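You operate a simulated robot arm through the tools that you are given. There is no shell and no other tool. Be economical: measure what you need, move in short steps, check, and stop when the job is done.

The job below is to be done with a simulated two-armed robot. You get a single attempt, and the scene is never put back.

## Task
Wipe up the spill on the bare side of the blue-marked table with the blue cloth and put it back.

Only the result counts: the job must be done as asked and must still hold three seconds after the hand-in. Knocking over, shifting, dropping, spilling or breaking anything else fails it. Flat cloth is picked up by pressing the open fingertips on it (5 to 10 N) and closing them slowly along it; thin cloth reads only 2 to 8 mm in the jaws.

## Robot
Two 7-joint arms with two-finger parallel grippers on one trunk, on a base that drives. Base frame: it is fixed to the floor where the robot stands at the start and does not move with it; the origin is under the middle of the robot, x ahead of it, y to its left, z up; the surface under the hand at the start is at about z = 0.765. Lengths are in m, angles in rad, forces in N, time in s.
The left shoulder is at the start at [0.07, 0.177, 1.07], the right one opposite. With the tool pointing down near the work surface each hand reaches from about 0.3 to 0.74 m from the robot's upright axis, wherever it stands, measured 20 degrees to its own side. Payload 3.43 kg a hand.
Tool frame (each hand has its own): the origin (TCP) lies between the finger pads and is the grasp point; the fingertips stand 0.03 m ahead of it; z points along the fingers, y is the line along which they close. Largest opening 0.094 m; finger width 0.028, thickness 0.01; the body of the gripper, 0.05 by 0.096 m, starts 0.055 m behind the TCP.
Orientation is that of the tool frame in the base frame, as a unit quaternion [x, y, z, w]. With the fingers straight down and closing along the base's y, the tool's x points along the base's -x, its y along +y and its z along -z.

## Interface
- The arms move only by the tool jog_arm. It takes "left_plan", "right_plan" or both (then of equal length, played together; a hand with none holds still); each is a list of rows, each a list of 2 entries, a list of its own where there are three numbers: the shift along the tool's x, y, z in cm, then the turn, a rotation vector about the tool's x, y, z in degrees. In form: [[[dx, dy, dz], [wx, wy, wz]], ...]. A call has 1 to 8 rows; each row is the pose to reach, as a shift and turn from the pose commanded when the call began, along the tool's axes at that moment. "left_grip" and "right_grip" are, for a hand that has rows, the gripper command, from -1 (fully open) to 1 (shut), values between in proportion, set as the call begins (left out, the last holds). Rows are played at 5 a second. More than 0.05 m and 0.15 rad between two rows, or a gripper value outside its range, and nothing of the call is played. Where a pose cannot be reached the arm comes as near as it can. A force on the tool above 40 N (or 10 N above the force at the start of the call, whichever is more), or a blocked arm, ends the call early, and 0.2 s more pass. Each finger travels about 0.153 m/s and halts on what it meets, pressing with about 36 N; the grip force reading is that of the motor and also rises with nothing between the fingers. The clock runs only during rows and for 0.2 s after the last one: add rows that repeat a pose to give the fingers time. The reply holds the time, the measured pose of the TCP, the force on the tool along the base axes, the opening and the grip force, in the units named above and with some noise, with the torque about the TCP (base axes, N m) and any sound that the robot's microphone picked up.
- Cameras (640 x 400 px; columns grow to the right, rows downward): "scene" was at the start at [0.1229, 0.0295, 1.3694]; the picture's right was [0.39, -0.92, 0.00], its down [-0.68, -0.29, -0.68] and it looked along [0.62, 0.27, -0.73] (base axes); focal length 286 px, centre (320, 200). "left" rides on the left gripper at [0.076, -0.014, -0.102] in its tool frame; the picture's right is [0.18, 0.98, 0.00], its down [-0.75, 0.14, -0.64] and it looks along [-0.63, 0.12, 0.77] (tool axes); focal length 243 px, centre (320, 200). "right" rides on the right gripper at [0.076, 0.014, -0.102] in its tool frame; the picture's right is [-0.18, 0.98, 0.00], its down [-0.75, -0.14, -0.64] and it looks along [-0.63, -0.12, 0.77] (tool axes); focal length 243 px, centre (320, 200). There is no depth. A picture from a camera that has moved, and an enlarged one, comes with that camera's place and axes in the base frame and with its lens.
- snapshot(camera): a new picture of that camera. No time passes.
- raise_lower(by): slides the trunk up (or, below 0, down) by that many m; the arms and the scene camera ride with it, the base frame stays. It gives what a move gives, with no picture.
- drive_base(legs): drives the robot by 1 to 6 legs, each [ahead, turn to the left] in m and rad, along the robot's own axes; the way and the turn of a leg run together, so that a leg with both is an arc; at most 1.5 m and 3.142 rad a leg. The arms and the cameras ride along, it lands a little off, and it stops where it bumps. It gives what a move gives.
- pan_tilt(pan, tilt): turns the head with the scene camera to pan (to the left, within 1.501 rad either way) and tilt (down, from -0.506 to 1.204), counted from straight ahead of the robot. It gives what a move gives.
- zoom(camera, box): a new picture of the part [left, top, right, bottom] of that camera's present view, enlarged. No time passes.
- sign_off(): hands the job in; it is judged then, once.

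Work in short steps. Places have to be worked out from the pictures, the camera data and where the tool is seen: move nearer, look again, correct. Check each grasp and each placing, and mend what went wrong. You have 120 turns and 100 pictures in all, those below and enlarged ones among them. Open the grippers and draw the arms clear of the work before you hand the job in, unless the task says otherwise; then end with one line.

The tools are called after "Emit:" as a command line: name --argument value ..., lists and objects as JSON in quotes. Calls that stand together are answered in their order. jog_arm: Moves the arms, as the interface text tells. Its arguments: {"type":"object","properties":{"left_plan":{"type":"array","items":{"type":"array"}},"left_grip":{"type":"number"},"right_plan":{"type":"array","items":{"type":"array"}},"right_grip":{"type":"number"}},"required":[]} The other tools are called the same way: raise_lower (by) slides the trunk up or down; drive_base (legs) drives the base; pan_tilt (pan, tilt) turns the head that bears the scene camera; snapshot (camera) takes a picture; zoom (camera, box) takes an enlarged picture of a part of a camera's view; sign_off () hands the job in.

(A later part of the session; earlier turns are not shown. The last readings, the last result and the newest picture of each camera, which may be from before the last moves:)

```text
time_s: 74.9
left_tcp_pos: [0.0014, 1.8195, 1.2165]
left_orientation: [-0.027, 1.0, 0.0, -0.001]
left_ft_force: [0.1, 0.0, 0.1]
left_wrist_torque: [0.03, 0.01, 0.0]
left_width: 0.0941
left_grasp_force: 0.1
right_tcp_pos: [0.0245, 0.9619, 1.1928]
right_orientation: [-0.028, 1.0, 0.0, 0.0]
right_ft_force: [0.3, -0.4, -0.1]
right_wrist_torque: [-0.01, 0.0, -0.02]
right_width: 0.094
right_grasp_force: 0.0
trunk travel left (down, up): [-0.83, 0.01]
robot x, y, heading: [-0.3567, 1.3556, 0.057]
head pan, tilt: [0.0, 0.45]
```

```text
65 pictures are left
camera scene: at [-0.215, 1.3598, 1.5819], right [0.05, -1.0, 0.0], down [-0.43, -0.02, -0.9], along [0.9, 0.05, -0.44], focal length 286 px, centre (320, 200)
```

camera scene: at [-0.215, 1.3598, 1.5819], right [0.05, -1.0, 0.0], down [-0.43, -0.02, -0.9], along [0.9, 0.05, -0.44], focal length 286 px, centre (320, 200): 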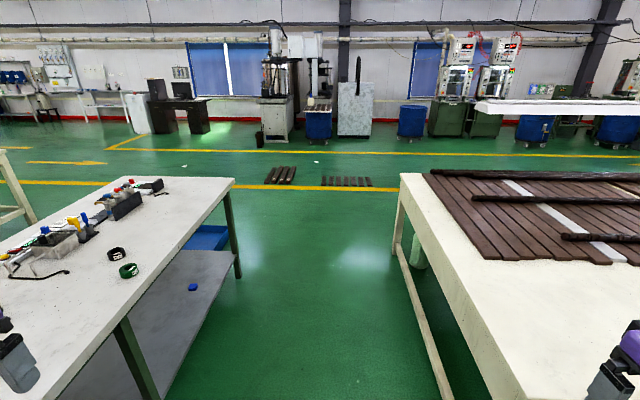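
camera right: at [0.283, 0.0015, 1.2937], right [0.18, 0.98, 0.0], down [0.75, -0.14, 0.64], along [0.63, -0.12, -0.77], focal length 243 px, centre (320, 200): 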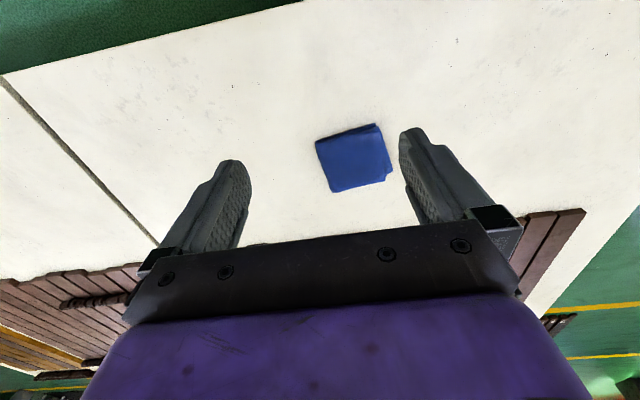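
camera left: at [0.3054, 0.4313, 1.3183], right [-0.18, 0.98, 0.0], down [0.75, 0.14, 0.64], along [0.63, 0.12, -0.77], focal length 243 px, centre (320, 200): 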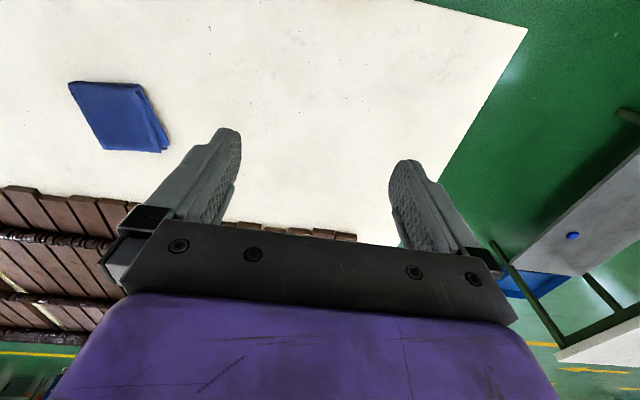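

Driving down this aisle to see the far side of the blue-marked table.

Emit:
drive_base --legs '[[0, -0.06], [1.4, 0], [1.3, 0], [0, -1.57]]'

Emit:
pan_tilt --pan -0.6 --tilt 0.5

Emit:
snapshot --camera "scene"

Emit:
pan_tilt --pan 0.2 --tilt 0.4

Emit:
snapshot --camera "scene"

```text
time_s: 92.2
left_tcp_pos: [2.7898, 0.9661, 1.2158]
left_orientation: [0.705, 0.709, -0.001, 0.0]
left_ft_force: [-0.1, -0.4, 0.0]
left_wrist_torque: [0.01, -0.03, 0.03]
left_width: 0.0941
left_grasp_force: 0.2
right_tcp_pos: [1.9307, 0.9858, 1.1928]
right_orientation: [0.705, 0.71, 0.0, 0.001]
right_ft_force: [0.4, -0.7, -0.2]
right_wrist_torque: [0.01, -0.04, -0.02]
right_width: 0.0939
right_grasp_force: 0.2
trunk travel left (down, up): [-0.83, 0.01]
robot x, y, heading: [2.3376, 1.3461, -1.561]
head pan, tilt: [0.0, 0.45]
```

```text
time_s: 93.2
left_tcp_pos: [2.7881, 0.9663, 1.2163]
left_orientation: [0.705, 0.709, 0.001, 0.0]
left_ft_force: [0.4, 0.0, 0.0]
left_wrist_torque: [-0.01, 0.01, 0.01]
left_width: 0.0938
left_grasp_force: 0.1
right_tcp_pos: [1.9315, 0.9865, 1.1928]
right_orientation: [0.705, 0.71, 0.001, 0.001]
right_ft_force: [0.0, 0.0, 0.1]
right_wrist_torque: [0.0, 0.03, -0.02]
right_width: 0.0938
right_grasp_force: 0.1
trunk travel left (down, up): [-0.83, 0.01]
robot x, y, heading: [2.3408, 1.3489, -1.567]
head pan, tilt: [-0.6, 0.499]
```

```text
64 pictures are left
camera scene: at [2.2902, 1.2193, 1.5774], right [-0.83, 0.56, 0.0], down [0.27, 0.4, -0.88], along [-0.49, -0.73, -0.48], focal length 286 px, centre (320, 200)
```

scene: 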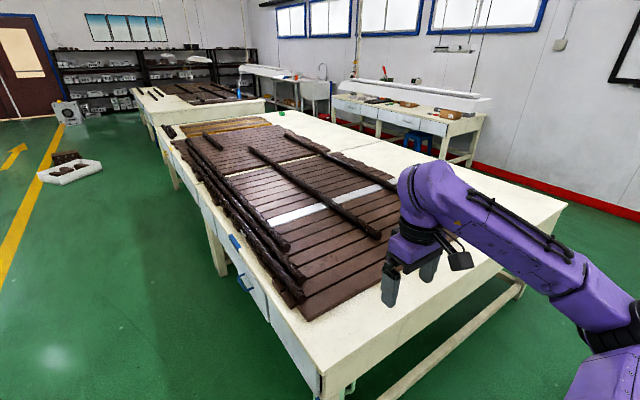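

```text
time_s: 94.3
left_tcp_pos: [2.7904, 0.967, 1.2161]
left_orientation: [0.706, 0.709, 0.0, -0.001]
left_ft_force: [-0.3, 1.0, -0.1]
left_wrist_torque: [0.01, -0.01, -0.03]
left_width: 0.0938
left_grasp_force: 0.1
right_tcp_pos: [1.9316, 0.9854, 1.1932]
right_orientation: [0.705, 0.71, 0.0, 0.0]
right_ft_force: [0.6, 0.0, 0.9]
right_wrist_torque: [-0.01, 0.03, 0.02]
right_width: 0.0939
right_grasp_force: 0.0
trunk travel left (down, up): [-0.83, 0.01]
robot x, y, heading: [2.3413, 1.3526, -1.565]
head pan, tilt: [0.201, 0.4]
```

```text
63 pictures are left
camera scene: at [2.3598, 1.204, 1.5865], right [-0.98, -0.2, 0.0], down [-0.08, 0.38, -0.92], along [0.19, -0.9, -0.39], focal length 286 px, centre (320, 200)
```

scene: 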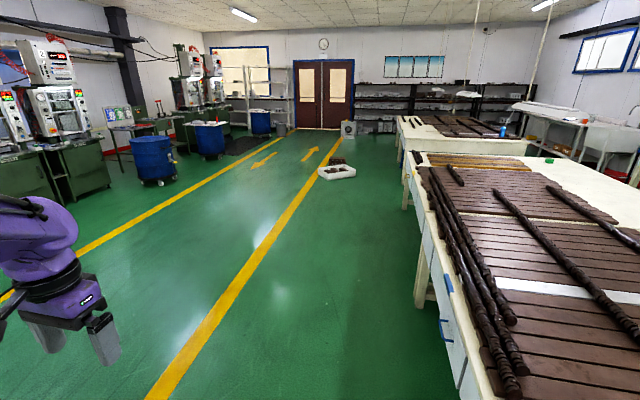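

The far side is fully slatted, so the bare side is the near one. From here I look against the windows; zooming over the bare strip for gloss.

Emit:
pan_tilt --pan -0.85 --tilt 0.45

Emit:
zoom --camera "scene" --box '[140, 80, 460, 280]'

Emit:
zoom --camera "scene" --box '[0, 60, 320, 260]'

```text
time_s: 95.7
left_tcp_pos: [2.7889, 0.9667, 1.2164]
left_orientation: [0.705, 0.709, 0.0, 0.0]
left_ft_force: [1.2, -0.1, 1.3]
left_wrist_torque: [0.0, 0.0, -0.07]
left_width: 0.094
left_grasp_force: 0.0
right_tcp_pos: [1.9324, 0.9857, 1.1937]
right_orientation: [0.705, 0.709, 0.001, 0.0]
right_ft_force: [0.6, 0.0, -0.4]
right_wrist_torque: [0.0, -0.03, -0.02]
right_width: 0.0942
right_grasp_force: 0.0
trunk travel left (down, up): [-0.83, 0.01]
robot x, y, heading: [2.3407, 1.3454, -1.57]
head pan, tilt: [-0.85, 0.45]
```

```text
2.00 times, centred on (300, 180) of scene
camera zoom: at [2.2723, 1.2335, 1.5819], right [-0.67, 0.75, 0.0], down [0.33, 0.29, -0.9], along [-0.67, -0.6, -0.44], focal length 573 px, centre (360, 240)
```

zoom: 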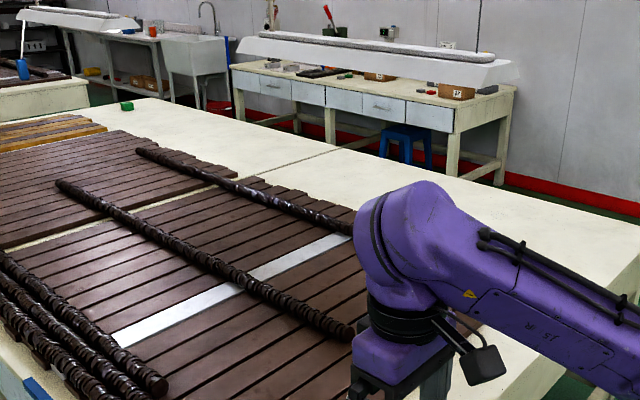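

```text
2.00 times, centred on (160, 160) of scene
camera zoom: at [2.2723, 1.2335, 1.5819], right [-0.67, 0.75, 0.0], down [0.33, 0.29, -0.9], along [-0.67, -0.6, -0.44], focal length 573 px, centre (640, 280)
```

zoom: 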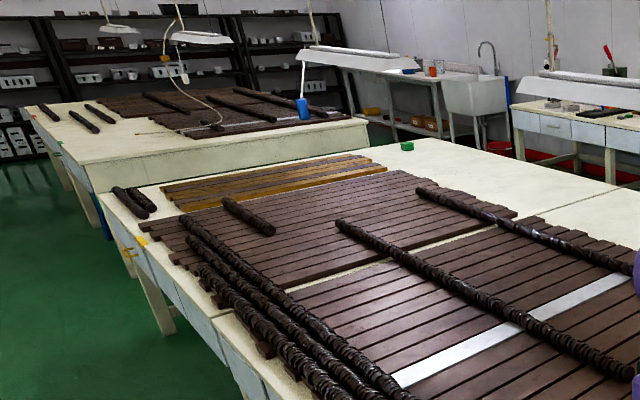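

Both marks confirm it's this table. I'll go back to the near side and scan its surface up close with the wrist cameras.

Emit:
drive_base --legs '[[0, -1.57], [1.4, 0], [1.28, 0], [0, 1.57], [1.35, 0], [0, 1.57]]'

Emit:
pan_tilt --pan 0.0 --tilt 0.9

Emit:
snapshot --camera "scene"

```text
time_s: 126.3
left_tcp_pos: [0.0057, 0.4303, 1.2161]
left_orientation: [0.028, 1.0, 0.001, 0.0]
left_ft_force: [0.7, -0.7, 0.5]
left_wrist_torque: [0.0, -0.02, 0.03]
left_width: 0.0942
left_grasp_force: 0.1
right_tcp_pos: [-0.0658, -0.4243, 1.193]
right_orientation: [0.028, 1.0, 0.001, 0.0]
right_ft_force: [0.8, -0.2, 0.0]
right_wrist_torque: [0.02, 0.02, 0.02]
right_width: 0.0942
right_grasp_force: 0.1
trunk travel left (down, up): [-0.83, 0.01]
robot x, y, heading: [-0.4009, 0.0073, -0.056]
head pan, tilt: [-0.85, 0.45]
```

```text
time_s: 127.5
left_tcp_pos: [0.0062, 0.4302, 1.2164]
left_orientation: [0.028, 1.0, 0.0, 0.0]
left_ft_force: [-0.3, 0.4, 1.3]
left_wrist_torque: [0.01, 0.02, 0.03]
left_width: 0.0939
left_grasp_force: 0.0
right_tcp_pos: [-0.0661, -0.4232, 1.1926]
right_orientation: [0.028, 1.0, 0.001, 0.0]
right_ft_force: [-0.5, 0.3, -0.1]
right_wrist_torque: [0.01, 0.03, 0.01]
right_width: 0.094
right_grasp_force: 0.2
trunk travel left (down, up): [-0.83, 0.01]
robot x, y, heading: [-0.3984, 0.0057, -0.056]
head pan, tilt: [0.0, 0.901]
```

```text
60 pictures are left
camera scene: at [-0.2758, -0.0016, 1.5435], right [-0.06, -1.0, 0.0], down [-0.78, 0.04, -0.62], along [0.62, -0.04, -0.78], focal length 286 px, centre (320, 200)
```

scene: 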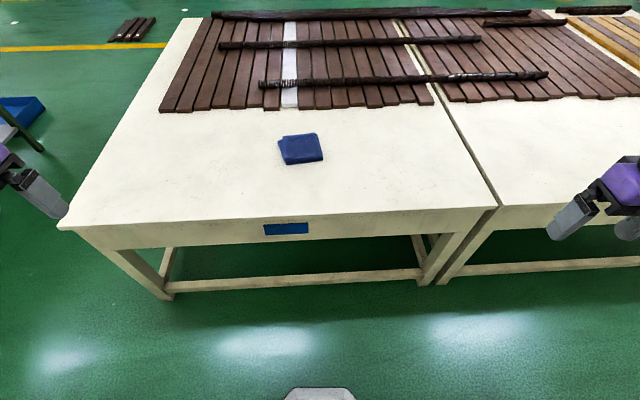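

Moving up to the table and lowering the arms for close wrist-camera views.

Emit:
drive_base --legs '[[0, 0.056], [0.36, 0]]'

Emit:
raise_lower --by -0.28

Emit:
snapshot --camera "left"

Emit:
snapshot --camera "right"

Emit:
snapshot --camera "scene"

```text
time_s: 130.2
left_tcp_pos: [0.3446, 0.4483, 1.2167]
left_orientation: [0.003, 1.0, 0.0, 0.0]
left_ft_force: [-0.7, 0.4, 0.3]
left_wrist_torque: [-0.01, -0.03, 0.0]
left_width: 0.094
left_grasp_force: 0.1
right_tcp_pos: [0.3144, -0.4079, 1.1932]
right_orientation: [0.003, 1.0, 0.001, 0.0]
right_ft_force: [-0.9, 0.4, -0.3]
right_wrist_torque: [-0.04, 0.0, 0.0]
right_width: 0.094
right_grasp_force: 0.0
trunk travel left (down, up): [-0.83, 0.01]
robot x, y, heading: [-0.0358, 0.0051, -0.004]
head pan, tilt: [0.0, 0.901]
```

```text
time_s: 133.1
left_tcp_pos: [0.3461, 0.4488, 0.9351]
left_orientation: [0.004, 1.0, -0.001, 0.001]
left_ft_force: [0.4, 0.3, 1.2]
left_wrist_torque: [0.0, 0.0, 0.01]
left_width: 0.094
left_grasp_force: 0.1
right_tcp_pos: [0.3155, -0.4073, 0.9121]
right_orientation: [0.002, 1.0, 0.0, 0.0]
right_ft_force: [0.1, -0.9, -0.6]
right_wrist_torque: [-0.02, 0.0, 0.02]
right_width: 0.0938
right_grasp_force: 0.0
trunk travel left (down, up): [-0.55, 0.29]
robot x, y, heading: [-0.0389, 0.0041, -0.009]
head pan, tilt: [0.0, 0.901]
```

```text
59 pictures are left
camera left: at [0.2688, 0.435, 1.0387], right [-0.18, 0.98, 0.0], down [0.75, 0.14, 0.64], along [0.63, 0.11, -0.77], focal length 243 px, centre (320, 200)
```

left: 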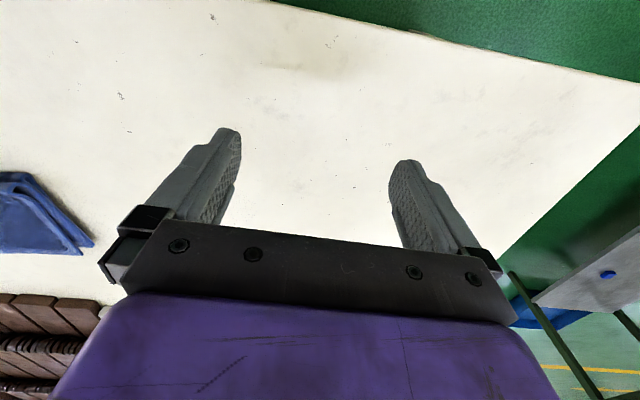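

```text
58 pictures are left
camera right: at [0.2407, -0.3937, 1.015], right [0.19, 0.98, 0.0], down [0.75, -0.15, 0.64], along [0.63, -0.12, -0.77], focal length 243 px, centre (320, 200)
```

right: 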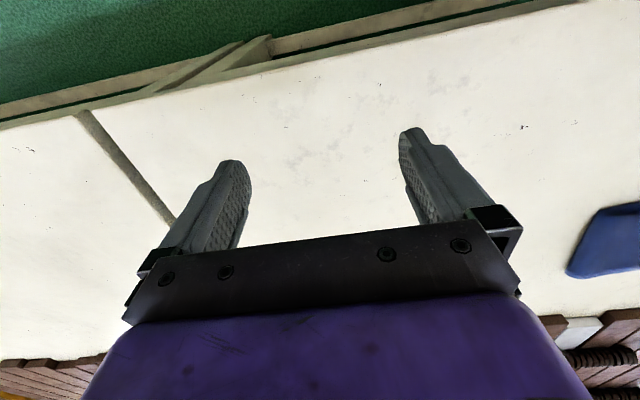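

```text
57 pictures are left
camera scene: at [0.0857, 0.0035, 1.2636], right [-0.01, -1.0, 0.0], down [-0.78, 0.01, -0.62], along [0.62, 0.0, -0.78], focal length 286 px, centre (320, 200)
```

scene: 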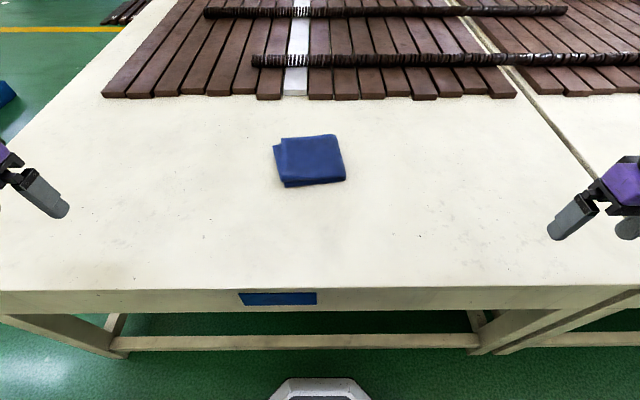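

A faint smear shows in the left view at about (0.33, 0.405), matching the tan tint I computed earlier in the first scene zoom. Zooming on it.

Emit:
zoom --camera "left" --box '[208, 10, 368, 110]'

Emit:
zoom --camera "scene" --box '[60, 200, 220, 300]'

```text
4.00 times, centred on (288, 60) of left
camera zoom: at [0.2688, 0.435, 1.0387], right [-0.18, 0.98, 0.0], down [0.75, 0.14, 0.64], along [0.63, 0.11, -0.77], focal length 970 px, centre (448, 760)
```

zoom: 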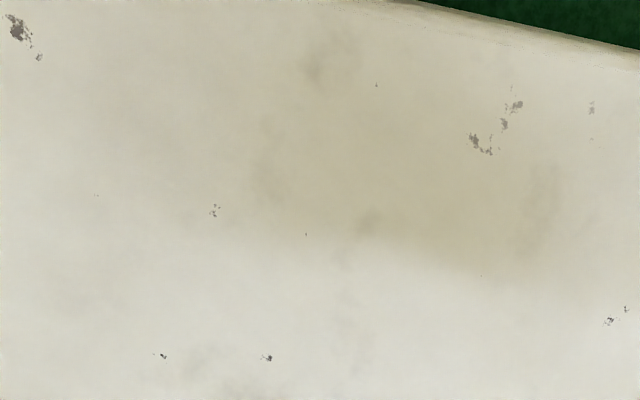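

```text
4.00 times, centred on (140, 250) of scene
camera zoom: at [0.0857, 0.0035, 1.2636], right [-0.01, -1.0, 0.0], down [-0.78, 0.01, -0.62], along [0.62, 0.0, -0.78], focal length 1146 px, centre (1040, 0)
```

zoom: 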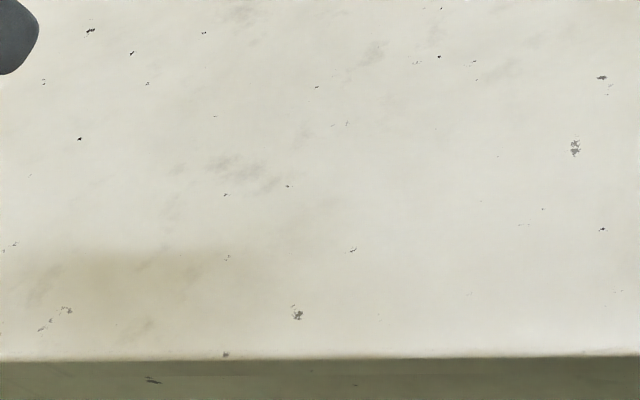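

That tint sits directly under the left gripper and was absent when the arm was away: it's the arm's shadow. I'll scan the surface systematically at high zoom.

Emit:
zoom --camera "scene" --box '[60, 95, 220, 195]'

Emit:
zoom --camera "scene" --box '[190, 95, 350, 195]'

Emit:
zoom --camera "scene" --box '[340, 95, 500, 195]'

Emit:
zoom --camera "scene" --box '[200, 190, 360, 290]'

Emit:
zoom --camera "scene" --box '[340, 190, 500, 290]'

Emit:
zoom --camera "scene" --box '[470, 190, 630, 290]'

```text
4.00 times, centred on (140, 145) of scene
camera zoom: at [0.0857, 0.0035, 1.2636], right [-0.01, -1.0, 0.0], down [-0.78, 0.01, -0.62], along [0.62, 0.0, -0.78], focal length 1146 px, centre (1040, 420)
```

zoom: 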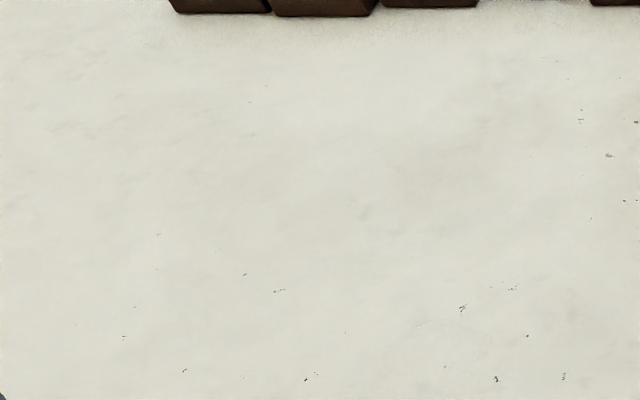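

```text
4.00 times, centred on (270, 145) of scene
camera zoom: at [0.0857, 0.0035, 1.2636], right [-0.01, -1.0, 0.0], down [-0.78, 0.01, -0.62], along [0.62, 0.0, -0.78], focal length 1146 px, centre (520, 420)
```

zoom: 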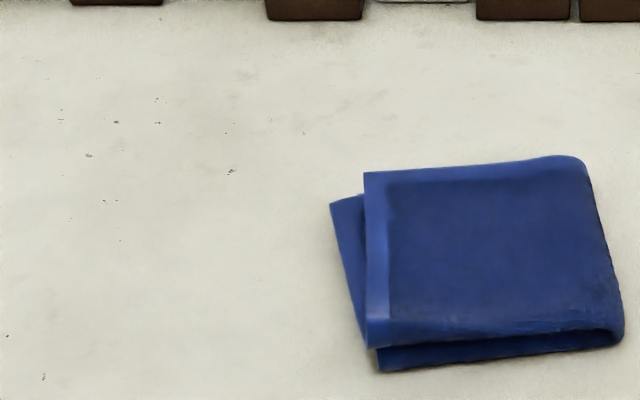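

```text
4.00 times, centred on (420, 145) of scene
camera zoom: at [0.0857, 0.0035, 1.2636], right [-0.01, -1.0, 0.0], down [-0.78, 0.01, -0.62], along [0.62, 0.0, -0.78], focal length 1146 px, centre (-80, 420)
```

zoom: 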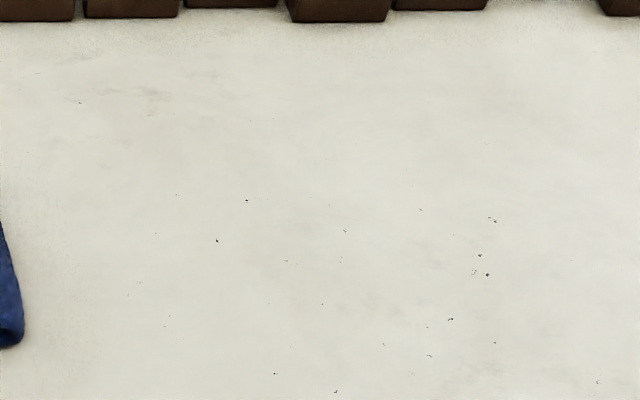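

```text
4.00 times, centred on (280, 240) of scene
camera zoom: at [0.0857, 0.0035, 1.2636], right [-0.01, -1.0, 0.0], down [-0.78, 0.01, -0.62], along [0.62, 0.0, -0.78], focal length 1146 px, centre (480, 40)
```

zoom: 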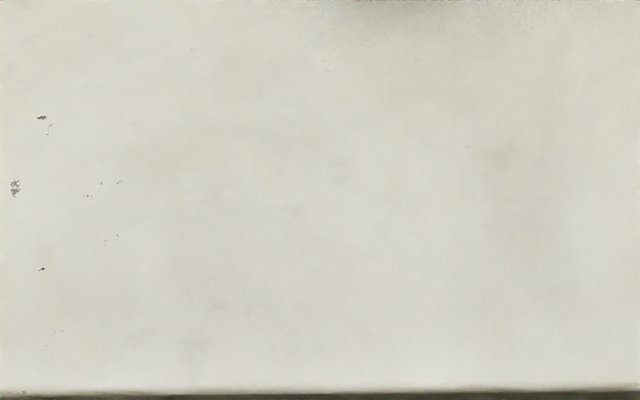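

```text
4.00 times, centred on (420, 240) of scene
camera zoom: at [0.0857, 0.0035, 1.2636], right [-0.01, -1.0, 0.0], down [-0.78, 0.01, -0.62], along [0.62, 0.0, -0.78], focal length 1146 px, centre (-80, 40)
```

zoom: 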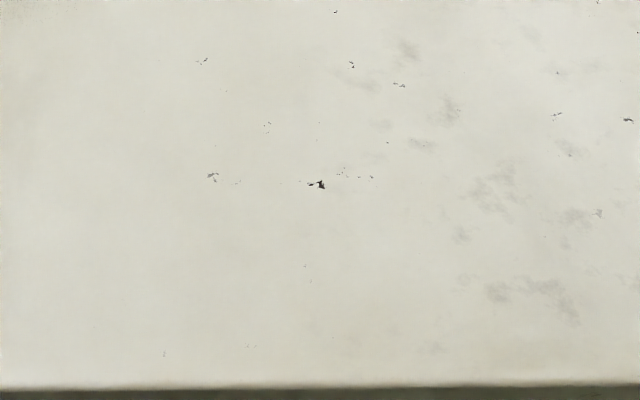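

```text
4.00 times, centred on (550, 240) of scene
camera zoom: at [0.0857, 0.0035, 1.2636], right [-0.01, -1.0, 0.0], down [-0.78, 0.01, -0.62], along [0.62, 0.0, -0.78], focal length 1146 px, centre (-600, 40)
```

zoom: 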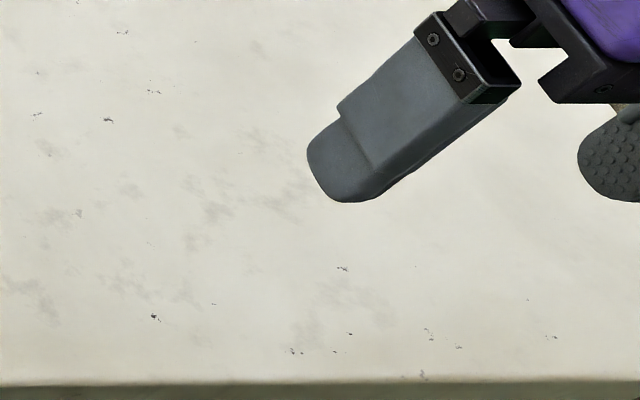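

The area in front of the cloth (x≈0.3–0.5, y≈±0.1) is oddly speck-free and slightly greyer — possibly a film. I'll back off and lower the trunk to look at it at grazing angle.

Emit:
drive_base --legs '[[-0.36, 0]]'

Emit:
raise_lower --by -0.3

Emit:
pan_tilt --pan 0.0 --tilt 0.3

Emit:
snapshot --camera "scene"

Emit:
zoom --camera "scene" --box '[160, 170, 480, 370]'

```text
time_s: 135.4
left_tcp_pos: [-0.0154, 0.4499, 0.9358]
left_orientation: [0.006, 1.0, 0.001, 0.001]
left_ft_force: [1.5, 0.3, -0.2]
left_wrist_torque: [0.01, 0.03, 0.01]
left_width: 0.0942
left_grasp_force: 0.0
right_tcp_pos: [-0.0507, -0.4074, 0.9135]
right_orientation: [0.006, 1.0, 0.001, 0.0]
right_ft_force: [0.0, -0.2, 0.1]
right_wrist_torque: [0.0, 0.03, -0.02]
right_width: 0.0937
right_grasp_force: 0.0
trunk travel left (down, up): [-0.55, 0.29]
robot x, y, heading: [-0.4007, 0.008, -0.013]
head pan, tilt: [0.0, 0.901]
```

```text
time_s: 138.4
left_tcp_pos: [-0.014, 0.4496, 0.6356]
left_orientation: [0.007, 1.0, -0.001, 0.001]
left_ft_force: [0.0, -0.1, 0.2]
left_wrist_torque: [0.01, 0.01, 0.02]
left_width: 0.0939
left_grasp_force: 0.0
right_tcp_pos: [-0.0488, -0.4065, 0.6129]
right_orientation: [0.006, 1.0, 0.001, -0.001]
right_ft_force: [-0.3, -0.1, -0.5]
right_wrist_torque: [0.03, -0.01, 0.02]
right_width: 0.0941
right_grasp_force: 0.0
trunk travel left (down, up): [-0.25, 0.59]
robot x, y, heading: [-0.3993, 0.0106, -0.012]
head pan, tilt: [0.0, 0.901]
```

```text
time_s: 139.4
left_tcp_pos: [-0.0144, 0.4491, 0.6365]
left_orientation: [0.007, 1.0, 0.0, 0.0]
left_ft_force: [0.8, 0.4, 0.0]
left_wrist_torque: [0.03, 0.03, 0.03]
left_width: 0.094
left_grasp_force: 0.0
right_tcp_pos: [-0.0494, -0.407, 0.6133]
right_orientation: [0.006, 1.0, 0.001, -0.001]
right_ft_force: [-0.5, -0.3, -1.0]
right_wrist_torque: [0.02, 0.02, 0.01]
right_width: 0.094
right_grasp_force: 0.0
trunk travel left (down, up): [-0.25, 0.59]
robot x, y, heading: [-0.4008, 0.0101, -0.014]
head pan, tilt: [0.0, 0.3]
```

```text
48 pictures are left
camera scene: at [-0.2594, 0.0063, 1.0157], right [-0.01, -1.0, 0.0], down [-0.3, 0.0, -0.95], along [0.95, -0.01, -0.3], focal length 286 px, centre (320, 200)
```

scene: 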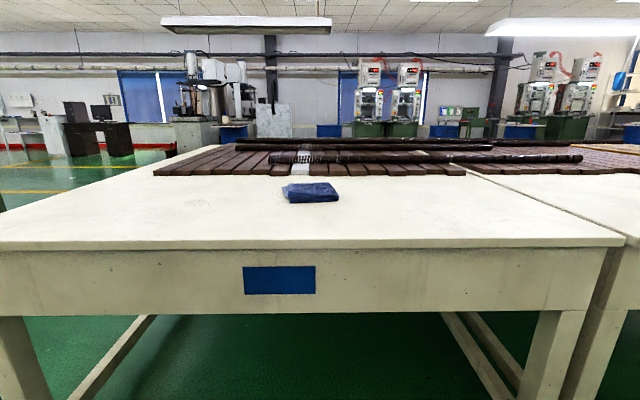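

```text
2.00 times, centred on (320, 270) of scene
camera zoom: at [-0.2594, 0.0063, 1.0157], right [-0.01, -1.0, 0.0], down [-0.3, 0.0, -0.95], along [0.95, -0.01, -0.3], focal length 573 px, centre (320, 60)
```

zoom: 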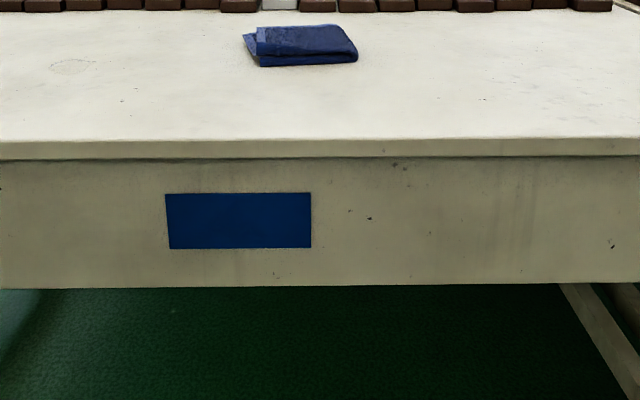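

At grazing angle a faint oval outline appears left of the cloth at about pixel (196, 203). Zooming in.

Emit:
zoom --camera "scene" --box '[156, 178, 236, 228]'

Emit:
zoom --camera "scene" --box '[320, 170, 640, 260]'

```text
8.00 times, centred on (196, 203) of scene
camera zoom: at [-0.2594, 0.0063, 1.0157], right [-0.01, -1.0, 0.0], down [-0.3, 0.0, -0.95], along [0.95, -0.01, -0.3], focal length 2292 px, centre (1312, 176)
```

zoom: 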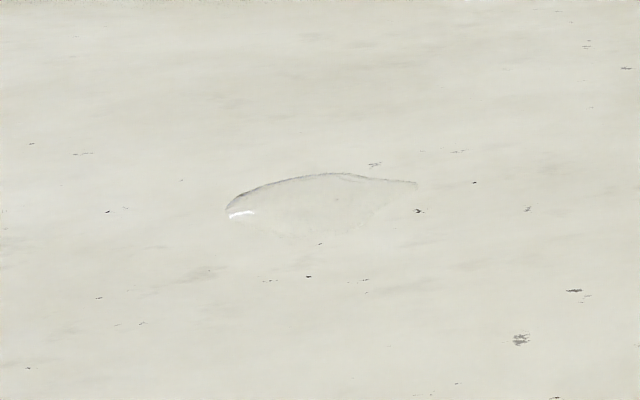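

```text
2.00 times, centred on (480, 215) of scene
camera zoom: at [-0.2594, 0.0063, 1.0157], right [-0.01, -1.0, 0.0], down [-0.3, 0.0, -0.95], along [0.95, -0.01, -0.3], focal length 573 px, centre (0, 170)
```

zoom: 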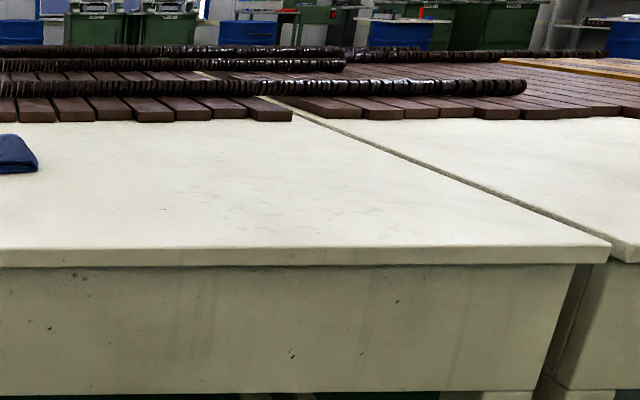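

Found it: a clear water puddle, centre ≈ (0.52, 0.35), about 7 cm across. The cloth is near (0.61, 0.03). I'll raise the trunk and drive back up to the table.

Emit:
raise_lower --by 0.4

Emit:
drive_base --legs '[[0, 0.012], [0.4, 0]]'

Emit:
pan_tilt --pan 0.1 --tilt 0.85

Emit:
zoom --camera "scene" --box '[160, 60, 480, 260]'

```text
time_s: 143.2
left_tcp_pos: [-0.0152, 0.4503, 1.0363]
left_orientation: [0.008, 1.0, 0.0, 0.0]
left_ft_force: [0.0, -0.5, 0.2]
left_wrist_torque: [-0.04, 0.0, 0.01]
left_width: 0.094
left_grasp_force: 0.0
right_tcp_pos: [-0.0495, -0.4059, 1.014]
right_orientation: [0.006, 1.0, 0.0, 0.0]
right_ft_force: [-0.5, 0.0, 0.3]
right_wrist_torque: [-0.03, -0.04, 0.0]
right_width: 0.0941
right_grasp_force: 0.0
trunk travel left (down, up): [-0.65, 0.19]
robot x, y, heading: [-0.4004, 0.005, -0.008]
head pan, tilt: [0.0, 0.3]
```

```text
time_s: 146.0
left_tcp_pos: [0.3805, 0.452, 1.0355]
left_orientation: [0.001, 1.0, 0.001, 0.001]
left_ft_force: [-0.2, -0.3, 0.5]
left_wrist_torque: [0.01, 0.02, 0.01]
left_width: 0.0941
left_grasp_force: 0.0
right_tcp_pos: [0.3529, -0.4047, 1.0126]
right_orientation: [0.002, 1.0, 0.002, 0.0]
right_ft_force: [0.6, -0.2, -0.3]
right_wrist_torque: [0.02, 0.0, 0.02]
right_width: 0.0942
right_grasp_force: 0.2
trunk travel left (down, up): [-0.65, 0.19]
robot x, y, heading: [-0.0031, 0.0046, 0.0]
head pan, tilt: [0.0, 0.3]
```

```text
time_s: 147.0
left_tcp_pos: [0.3794, 0.4514, 1.0365]
left_orientation: [0.002, 1.0, -0.001, 0.001]
left_ft_force: [-0.9, 0.8, 0.2]
left_wrist_torque: [0.01, 0.01, 0.01]
left_width: 0.0938
left_grasp_force: 0.0
right_tcp_pos: [0.3518, -0.4047, 1.0126]
right_orientation: [0.002, 1.0, 0.001, 0.0]
right_ft_force: [-0.8, 0.3, 0.7]
right_wrist_torque: [0.01, 0.02, -0.01]
right_width: 0.0941
right_grasp_force: 0.1
trunk travel left (down, up): [-0.65, 0.19]
robot x, y, heading: [-0.0035, 0.0054, -0.003]
head pan, tilt: [0.099, 0.85]
```

```text
2.00 times, centred on (320, 160) of scene
camera zoom: at [0.1234, 0.0143, 1.3675], right [0.1, -1.0, 0.0], down [-0.75, -0.07, -0.66], along [0.66, 0.06, -0.75], focal length 573 px, centre (320, 280)
```

zoom: 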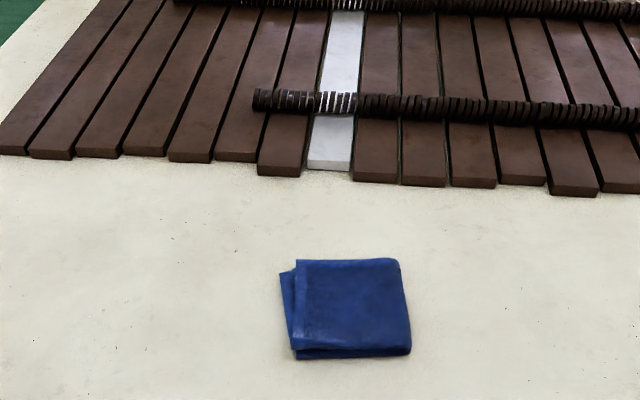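

The cloth spans x≈0.52–0.68, y≈−0.05–0.095, centre ≈ (0.60, 0.02). Moving the left hand above its centre at present height.

Emit:
jog_arm --left_plan '[[[-2.2, -4.3, 0], [0, 0, 0]], [[-4.4, -8.6, 0], [0, 0, 0]], [[-6.6, -12.9, 0], [0, 0, 0]], [[-8.8, -17.2, 0], [0, 0, 0]], [[-11, -21.5, 0], [0, 0, 0]], [[-13.2, -25.8, 0], [0, 0, 0]], [[-15.4, -30.1, 0], [0, 0, 0]], [[-17.6, -34.4, 0], [0, 0, 0]]]'

Emit:
jog_arm --left_plan '[[[-2.2, -4.3, 0], [0, 0, 0]], [[-4.2, -8.8, 0], [0, 0, 0]], [[-4.2, -8.8, 5], [0, 0, 0]], [[-4.2, -8.8, 10], [0, 0, 0]], [[-4.2, -8.8, 14], [0, 0, 0]]]'

Emit:
snapshot --camera "scene"

Emit:
snapshot --camera "left"

```text
time_s: 148.8
left_tcp_pos: [0.5552, 0.1078, 1.0334]
left_orientation: [0.002, 1.0, 0.001, 0.0]
left_ft_force: [0.2, 0.1, -0.5]
left_wrist_torque: [0.02, 0.01, -0.01]
left_width: 0.094
left_grasp_force: 0.0
right_tcp_pos: [0.3547, -0.4054, 1.0124]
right_orientation: [0.001, 1.0, 0.002, -0.001]
right_ft_force: [0.2, -1.1, -0.9]
right_wrist_torque: [0.02, -0.03, 0.0]
right_width: 0.094
right_grasp_force: 0.1
trunk travel left (down, up): [-0.65, 0.19]
robot x, y, heading: [-0.0056, 0.0075, -0.002]
head pan, tilt: [0.099, 0.85]
```

```text
time_s: 150.0
left_tcp_pos: [0.5956, 0.0211, 0.8968]
left_orientation: [0.002, 1.0, 0.001, 0.001]
left_ft_force: [0.8, -0.4, -0.5]
left_wrist_torque: [-0.03, -0.04, 0.01]
left_width: 0.094
left_grasp_force: 0.1
right_tcp_pos: [0.3523, -0.4042, 1.012]
right_orientation: [0.002, 1.0, 0.001, 0.0]
right_ft_force: [0.7, -0.2, -0.3]
right_wrist_torque: [0.01, 0.01, 0.0]
right_width: 0.0941
right_grasp_force: 0.0
trunk travel left (down, up): [-0.65, 0.19]
robot x, y, heading: [-0.0068, 0.0103, -0.001]
head pan, tilt: [0.099, 0.85]
```

```text
43 pictures are left
camera scene: at [0.1241, 0.0143, 1.3674], right [0.1, -1.0, 0.0], down [-0.75, -0.07, -0.66], along [0.66, 0.06, -0.75], focal length 286 px, centre (320, 200)
```

scene: 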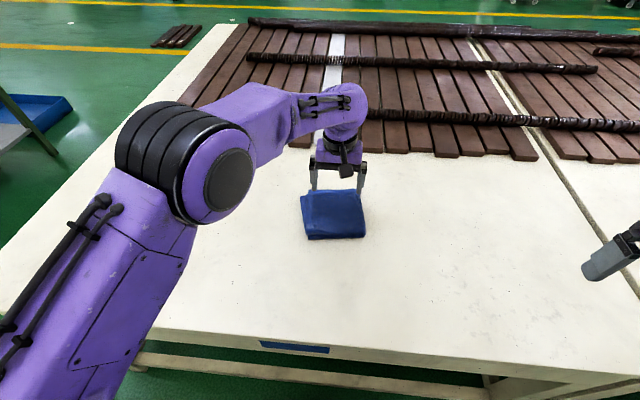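

```text
42 pictures are left
camera left: at [0.5205, 0.0072, 0.9993], right [-0.18, 0.98, 0.0], down [0.75, 0.14, 0.64], along [0.63, 0.12, -0.77], focal length 243 px, centre (320, 200)
```

left: 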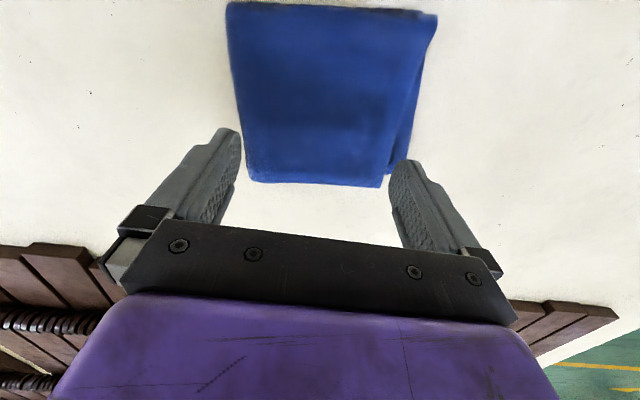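

Cloth is centred under the open fingers. Descending to just above it, then pressing gently in small steps.

Emit:
jog_arm --left_plan '[[[-0.4, 0, 4], [0, 0, 0]], [[-0.4, 0, 7.5], [0, 0, 0]], [[-0.4, 0, 7.5], [0, 0, 0]]]' --left_grip -1

Emit:
jog_arm --left_plan '[[[0, 0, 0.4], [0, 0, 0]], [[0, 0, 0.8], [0, 0, 0]], [[0, 0, 0.8], [0, 0, 0]]]'

```text
time_s: 150.8
left_tcp_pos: [0.602, 0.0192, 0.8233]
left_orientation: [0.002, 1.0, 0.001, 0.002]
left_ft_force: [-0.2, 0.8, 0.0]
left_wrist_torque: [0.0, -0.02, -0.01]
left_width: 0.094
left_grasp_force: 0.0
right_tcp_pos: [0.3527, -0.4051, 1.0124]
right_orientation: [0.003, 1.0, 0.001, 0.0]
right_ft_force: [-0.4, -0.6, 0.5]
right_wrist_torque: [0.02, -0.04, -0.01]
right_width: 0.0942
right_grasp_force: 0.1
trunk travel left (down, up): [-0.65, 0.19]
robot x, y, heading: [-0.0017, 0.008, -0.007]
head pan, tilt: [0.099, 0.85]
```

```text
time_s: 151.6
left_tcp_pos: [0.5998, 0.0204, 0.8137]
left_orientation: [0.002, 1.0, 0.0, 0.001]
left_ft_force: [0.6, -0.6, 0.9]
left_wrist_torque: [0.03, 0.02, -0.05]
left_width: 0.0939
left_grasp_force: 0.0
right_tcp_pos: [0.352, -0.404, 1.0135]
right_orientation: [0.002, 1.0, 0.001, 0.0]
right_ft_force: [-0.1, 0.7, -0.1]
right_wrist_torque: [-0.01, 0.02, 0.0]
right_width: 0.0939
right_grasp_force: 0.1
trunk travel left (down, up): [-0.65, 0.19]
robot x, y, heading: [-0.0037, 0.0106, -0.006]
head pan, tilt: [0.099, 0.85]
```

No contact yet at tip height 0.784. Pressing further in 3 mm steps.

Emit:
jog_arm --left_plan '[[[0, 0, 0.3], [0, 0, 0]], [[0, 0, 0.6], [0, 0, 0]], [[0, 0, 0.6], [0, 0, 0]]]'

Emit:
snapshot --camera "left"

```text
time_s: 152.4
left_tcp_pos: [0.6009, 0.0198, 0.8079]
left_orientation: [0.001, 1.0, 0.0, 0.002]
left_ft_force: [0.1, 1.6, 7.4]
left_wrist_torque: [0.05, 0.01, -0.02]
left_width: 0.0935
left_grasp_force: 0.1
right_tcp_pos: [0.3525, -0.4054, 1.0121]
right_orientation: [0.002, 1.0, 0.001, -0.001]
right_ft_force: [-0.3, 0.6, -0.4]
right_wrist_torque: [-0.01, -0.03, 0.0]
right_width: 0.0941
right_grasp_force: 0.0
trunk travel left (down, up): [-0.65, 0.19]
robot x, y, heading: [-0.003, 0.0099, -0.001]
head pan, tilt: [0.099, 0.85]
```

```text
41 pictures are left
camera left: at [0.5239, 0.0058, 0.9106], right [-0.18, 0.98, 0.0], down [0.75, 0.14, 0.64], along [0.63, 0.12, -0.76], focal length 243 px, centre (320, 200)
```

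left: 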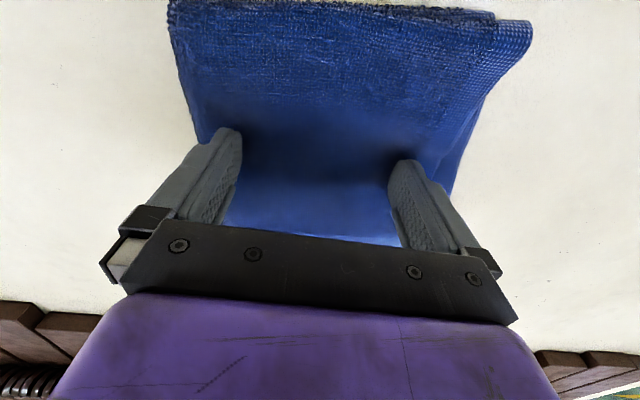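

Contact at 7.4 N. Now closing in small increments along the cloth.

Emit:
jog_arm --left_plan '[[[0, 0, 0.05], [0, 0, 0]], [[0, 0, 0.05], [0, 0, 0]]]' --left_grip -0.7

Emit:
jog_arm --left_plan '[[[0, 0, 0], [0, 0, 0]], [[0, 0, 0], [0, 0, 0]]]' --left_grip -0.4

Emit:
jog_arm --left_plan '[[[0, 0, 0], [0, 0, 0]], [[0, 0, 0], [0, 0, 0]]]' --left_grip -0.1

Emit:
snapshot --camera "left"

```text
time_s: 153.0
left_tcp_pos: [0.6002, 0.019, 0.8075]
left_orientation: [0.001, 1.0, 0.001, 0.002]
left_ft_force: [1.1, -0.9, 9.9]
left_wrist_torque: [0.04, -0.06, -0.02]
left_width: 0.0792
left_grasp_force: 0.1
right_tcp_pos: [0.3511, -0.4049, 1.0125]
right_orientation: [0.001, 1.0, 0.001, 0.001]
right_ft_force: [-0.5, 0.0, 0.0]
right_wrist_torque: [-0.04, -0.02, 0.0]
right_width: 0.094
right_grasp_force: 0.0
trunk travel left (down, up): [-0.65, 0.19]
robot x, y, heading: [-0.0061, 0.0072, -0.003]
head pan, tilt: [0.099, 0.85]
```

```text
time_s: 153.6
left_tcp_pos: [0.6002, 0.0198, 0.8057]
left_orientation: [0.002, 1.0, 0.001, 0.001]
left_ft_force: [0.3, -0.5, 8.9]
left_wrist_torque: [-0.01, 0.02, 0.03]
left_width: 0.065
left_grasp_force: 0.1
right_tcp_pos: [0.3514, -0.4051, 1.0132]
right_orientation: [0.002, 1.0, 0.001, 0.002]
right_ft_force: [0.0, -0.2, 1.0]
right_wrist_torque: [0.0, 0.01, 0.02]
right_width: 0.0942
right_grasp_force: 0.0
trunk travel left (down, up): [-0.65, 0.19]
robot x, y, heading: [-0.0022, 0.0088, -0.004]
head pan, tilt: [0.099, 0.85]
```

```text
time_s: 154.2
left_tcp_pos: [0.6, 0.0204, 0.8065]
left_orientation: [0.001, 1.0, 0.001, 0.001]
left_ft_force: [0.2, 0.3, 10.6]
left_wrist_torque: [0.04, -0.02, 0.03]
left_width: 0.0509
left_grasp_force: 0.0
right_tcp_pos: [0.3515, -0.4051, 1.0133]
right_orientation: [0.001, 1.0, 0.001, 0.001]
right_ft_force: [0.7, 0.0, 0.7]
right_wrist_torque: [-0.02, 0.01, 0.02]
right_width: 0.094
right_grasp_force: 0.2
trunk travel left (down, up): [-0.65, 0.19]
robot x, y, heading: [-0.0041, 0.0056, -0.001]
head pan, tilt: [0.099, 0.85]
```

```text
40 pictures are left
camera left: at [0.5231, 0.0056, 0.9096], right [-0.18, 0.98, 0.0], down [0.75, 0.14, 0.64], along [0.63, 0.12, -0.77], focal length 243 px, centre (320, 200)
```

left: 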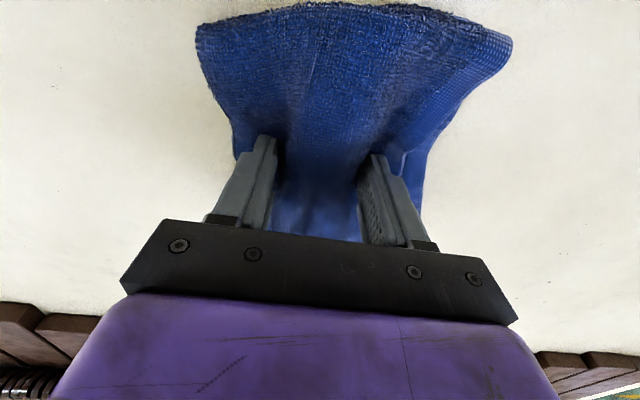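

The cloth is rucking nicely between the fingers. Continuing to close.

Emit:
jog_arm --left_plan '[[[0, 0, 0], [0, 0, 0]], [[0, 0, 0], [0, 0, 0]]]' --left_grip 0.2

Emit:
jog_arm --left_plan '[[[0, 0, 0], [0, 0, 0]], [[0, 0, 0], [0, 0, 0]]]' --left_grip 0.5

Emit:
jog_arm --left_plan '[[[0, 0, 0], [0, 0, 0]], [[0, 0, 0], [0, 0, 0]]]' --left_grip 0.75

Emit:
jog_arm --left_plan '[[[0, 0, 0], [0, 0, 0]], [[0, 0, 0], [0, 0, 0]], [[0, 0, 0], [0, 0, 0]]]' --left_grip 1

Emit:
snapshot --camera "left"

```text
time_s: 154.8
left_tcp_pos: [0.5994, 0.0193, 0.8067]
left_orientation: [0.002, 1.0, 0.002, 0.0]
left_ft_force: [-0.1, -0.3, 10.6]
left_wrist_torque: [0.06, 0.01, 0.01]
left_width: 0.0382
left_grasp_force: 0.9
right_tcp_pos: [0.3513, -0.4041, 1.0134]
right_orientation: [0.001, 1.0, 0.001, 0.001]
right_ft_force: [0.8, -0.2, -0.1]
right_wrist_torque: [0.01, -0.03, -0.02]
right_width: 0.094
right_grasp_force: 0.0
trunk travel left (down, up): [-0.65, 0.19]
robot x, y, heading: [-0.0031, 0.0142, -0.001]
head pan, tilt: [0.099, 0.85]
```

```text
time_s: 155.4
left_tcp_pos: [0.6005, 0.0196, 0.8073]
left_orientation: [0.002, 1.0, 0.001, 0.0]
left_ft_force: [0.3, -0.1, 11.6]
left_wrist_torque: [0.02, 0.04, 0.06]
left_width: 0.0253
left_grasp_force: 11.3
right_tcp_pos: [0.3508, -0.4042, 1.0121]
right_orientation: [0.002, 1.0, 0.001, 0.001]
right_ft_force: [-0.3, 0.9, 0.3]
right_wrist_torque: [-0.01, -0.01, -0.01]
right_width: 0.0942
right_grasp_force: 0.0
trunk travel left (down, up): [-0.65, 0.19]
robot x, y, heading: [-0.0054, 0.0106, -0.003]
head pan, tilt: [0.099, 0.85]
```

```text
time_s: 156.0
left_tcp_pos: [0.6005, 0.0197, 0.8069]
left_orientation: [0.001, 1.0, 0.0, 0.001]
left_ft_force: [0.7, -0.5, 10.4]
left_wrist_torque: [-0.01, 0.02, 0.14]
left_width: 0.0204
left_grasp_force: 36.0
right_tcp_pos: [0.352, -0.4048, 1.0129]
right_orientation: [0.002, 1.0, 0.0, 0.003]
right_ft_force: [-1.1, 0.1, -1.1]
right_wrist_torque: [-0.01, 0.01, 0.0]
right_width: 0.094
right_grasp_force: 0.0
trunk travel left (down, up): [-0.65, 0.19]
robot x, y, heading: [-0.0037, 0.0123, -0.003]
head pan, tilt: [0.099, 0.85]
```

```text
time_s: 156.8
left_tcp_pos: [0.5997, 0.0202, 0.8083]
left_orientation: [0.001, 1.0, 0.0, 0.002]
left_ft_force: [0.1, -0.1, 11.9]
left_wrist_torque: [-0.01, -0.01, 0.12]
left_width: 0.0201
left_grasp_force: 35.9
right_tcp_pos: [0.3509, -0.404, 1.0129]
right_orientation: [0.002, 1.0, 0.001, 0.001]
right_ft_force: [0.5, -1.1, 0.0]
right_wrist_torque: [0.01, -0.01, -0.01]
right_width: 0.0942
right_grasp_force: 0.1
trunk travel left (down, up): [-0.65, 0.19]
robot x, y, heading: [-0.0063, 0.0059, 0.0]
head pan, tilt: [0.099, 0.85]
```

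```text
39 pictures are left
camera left: at [0.5231, 0.0057, 0.9096], right [-0.18, 0.98, 0.0], down [0.75, 0.14, 0.64], along [0.63, 0.12, -0.76], focal length 243 px, centre (320, 200)
```

left: 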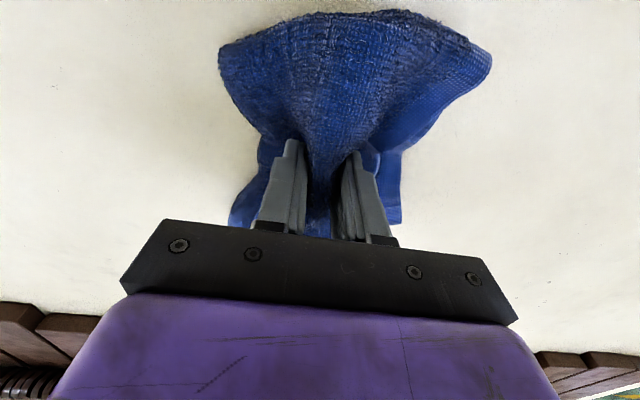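

Firm grip with 20 mm of cloth between the pads (several layers). Lifting 6 cm and looking.

Emit:
jog_arm --left_plan '[[[0, 0, -1], [0, 0, 0]], [[0, 0, -2], [0, 0, 0]], [[0, 0, -4], [0, 0, 0]], [[0, 0, -6], [0, 0, 0]], [[0, 0, -6], [0, 0, 0]]]'

Emit:
zoom --camera "scene" --box '[220, 110, 460, 260]'

```text
time_s: 158.0
left_tcp_pos: [0.601, 0.0198, 0.8663]
left_orientation: [0.001, 1.0, 0.001, 0.0]
left_ft_force: [-0.1, -0.1, -1.1]
left_wrist_torque: [-0.01, 0.02, 0.14]
left_width: 0.0197
left_grasp_force: 35.6
right_tcp_pos: [0.3528, -0.404, 1.0123]
right_orientation: [0.001, 1.0, 0.0, 0.0]
right_ft_force: [-0.6, 0.6, -0.5]
right_wrist_torque: [0.02, 0.01, 0.02]
right_width: 0.0938
right_grasp_force: 0.1
trunk travel left (down, up): [-0.65, 0.19]
robot x, y, heading: [-0.0047, 0.0083, -0.002]
head pan, tilt: [0.099, 0.85]
```

```text
2.67 times, centred on (340, 185) of scene
camera zoom: at [0.1238, 0.0141, 1.3674], right [0.1, -1.0, 0.0], down [-0.75, -0.07, -0.66], along [0.66, 0.06, -0.75], focal length 764 px, centre (267, 240)
```

zoom: 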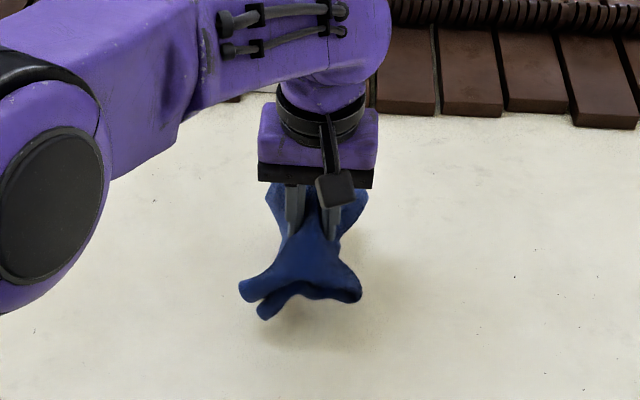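

The whole folded cloth came up. Carrying it to above the puddle at (0.52, 0.35).

Emit:
jog_arm --left_plan '[[[1, 4.6, -1], [0, 0, 0]], [[2, 9.2, -2], [0, 0, 0]], [[3, 13.9, -2], [0, 0, 0]], [[4, 18.6, -2], [0, 0, 0]], [[5, 23.3, -2], [0, 0, 0]], [[6.5, 28, -2], [0, 0, 0]], [[8, 32.5, -2], [0, 0, 0]], [[8, 32.5, -2], [0, 0, 0]]]'

Emit:
jog_arm --left_plan '[[[0, 0, 3], [0, 0, 0]], [[0, 0, 5], [0, 0, 0]], [[0, 0, 6.5], [0, 0, 0]], [[0, 0, 7.2], [0, 0, 0]], [[0, 0, 7.2], [0, 0, 0]]]'

Emit:
snapshot --camera "left"

```text
time_s: 159.8
left_tcp_pos: [0.5233, 0.3426, 0.8882]
left_orientation: [0.003, 1.0, 0.0, -0.001]
left_ft_force: [-1.1, 0.1, -1.6]
left_wrist_torque: [0.0, -0.02, 0.12]
left_width: 0.0197
left_grasp_force: 35.9
right_tcp_pos: [0.3528, -0.4049, 1.0111]
right_orientation: [0.002, 1.0, 0.002, 0.0]
right_ft_force: [0.8, -0.2, 0.0]
right_wrist_torque: [0.01, -0.04, -0.02]
right_width: 0.0941
right_grasp_force: 0.0
trunk travel left (down, up): [-0.65, 0.19]
robot x, y, heading: [-0.0015, 0.0087, -0.003]
head pan, tilt: [0.099, 0.85]
```

```text
time_s: 161.0
left_tcp_pos: [0.5219, 0.344, 0.8147]
left_orientation: [0.002, 1.0, 0.001, 0.001]
left_ft_force: [0.2, 0.2, 3.8]
left_wrist_torque: [0.01, 0.03, 0.09]
left_width: 0.0195
left_grasp_force: 36.1
right_tcp_pos: [0.3517, -0.4049, 1.0127]
right_orientation: [0.002, 1.0, 0.001, -0.001]
right_ft_force: [-0.6, -0.1, 0.4]
right_wrist_torque: [0.0, 0.0, -0.04]
right_width: 0.0939
right_grasp_force: 0.1
trunk travel left (down, up): [-0.65, 0.19]
robot x, y, heading: [-0.0029, 0.0069, -0.005]
head pan, tilt: [0.099, 0.85]
```

```text
37 pictures are left
camera left: at [0.4454, 0.33, 0.9175], right [-0.18, 0.98, 0.0], down [0.75, 0.14, 0.64], along [0.63, 0.12, -0.77], focal length 243 px, centre (320, 200)
```

left: 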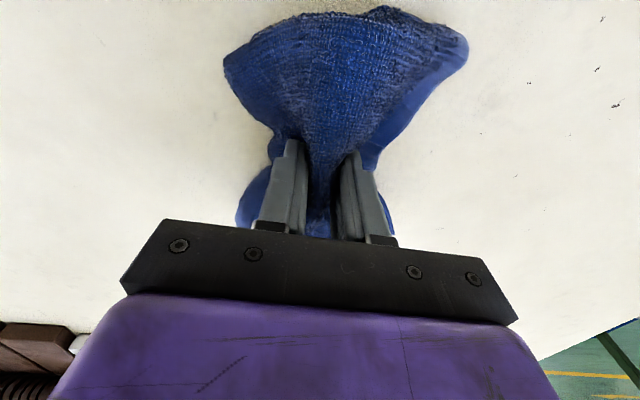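

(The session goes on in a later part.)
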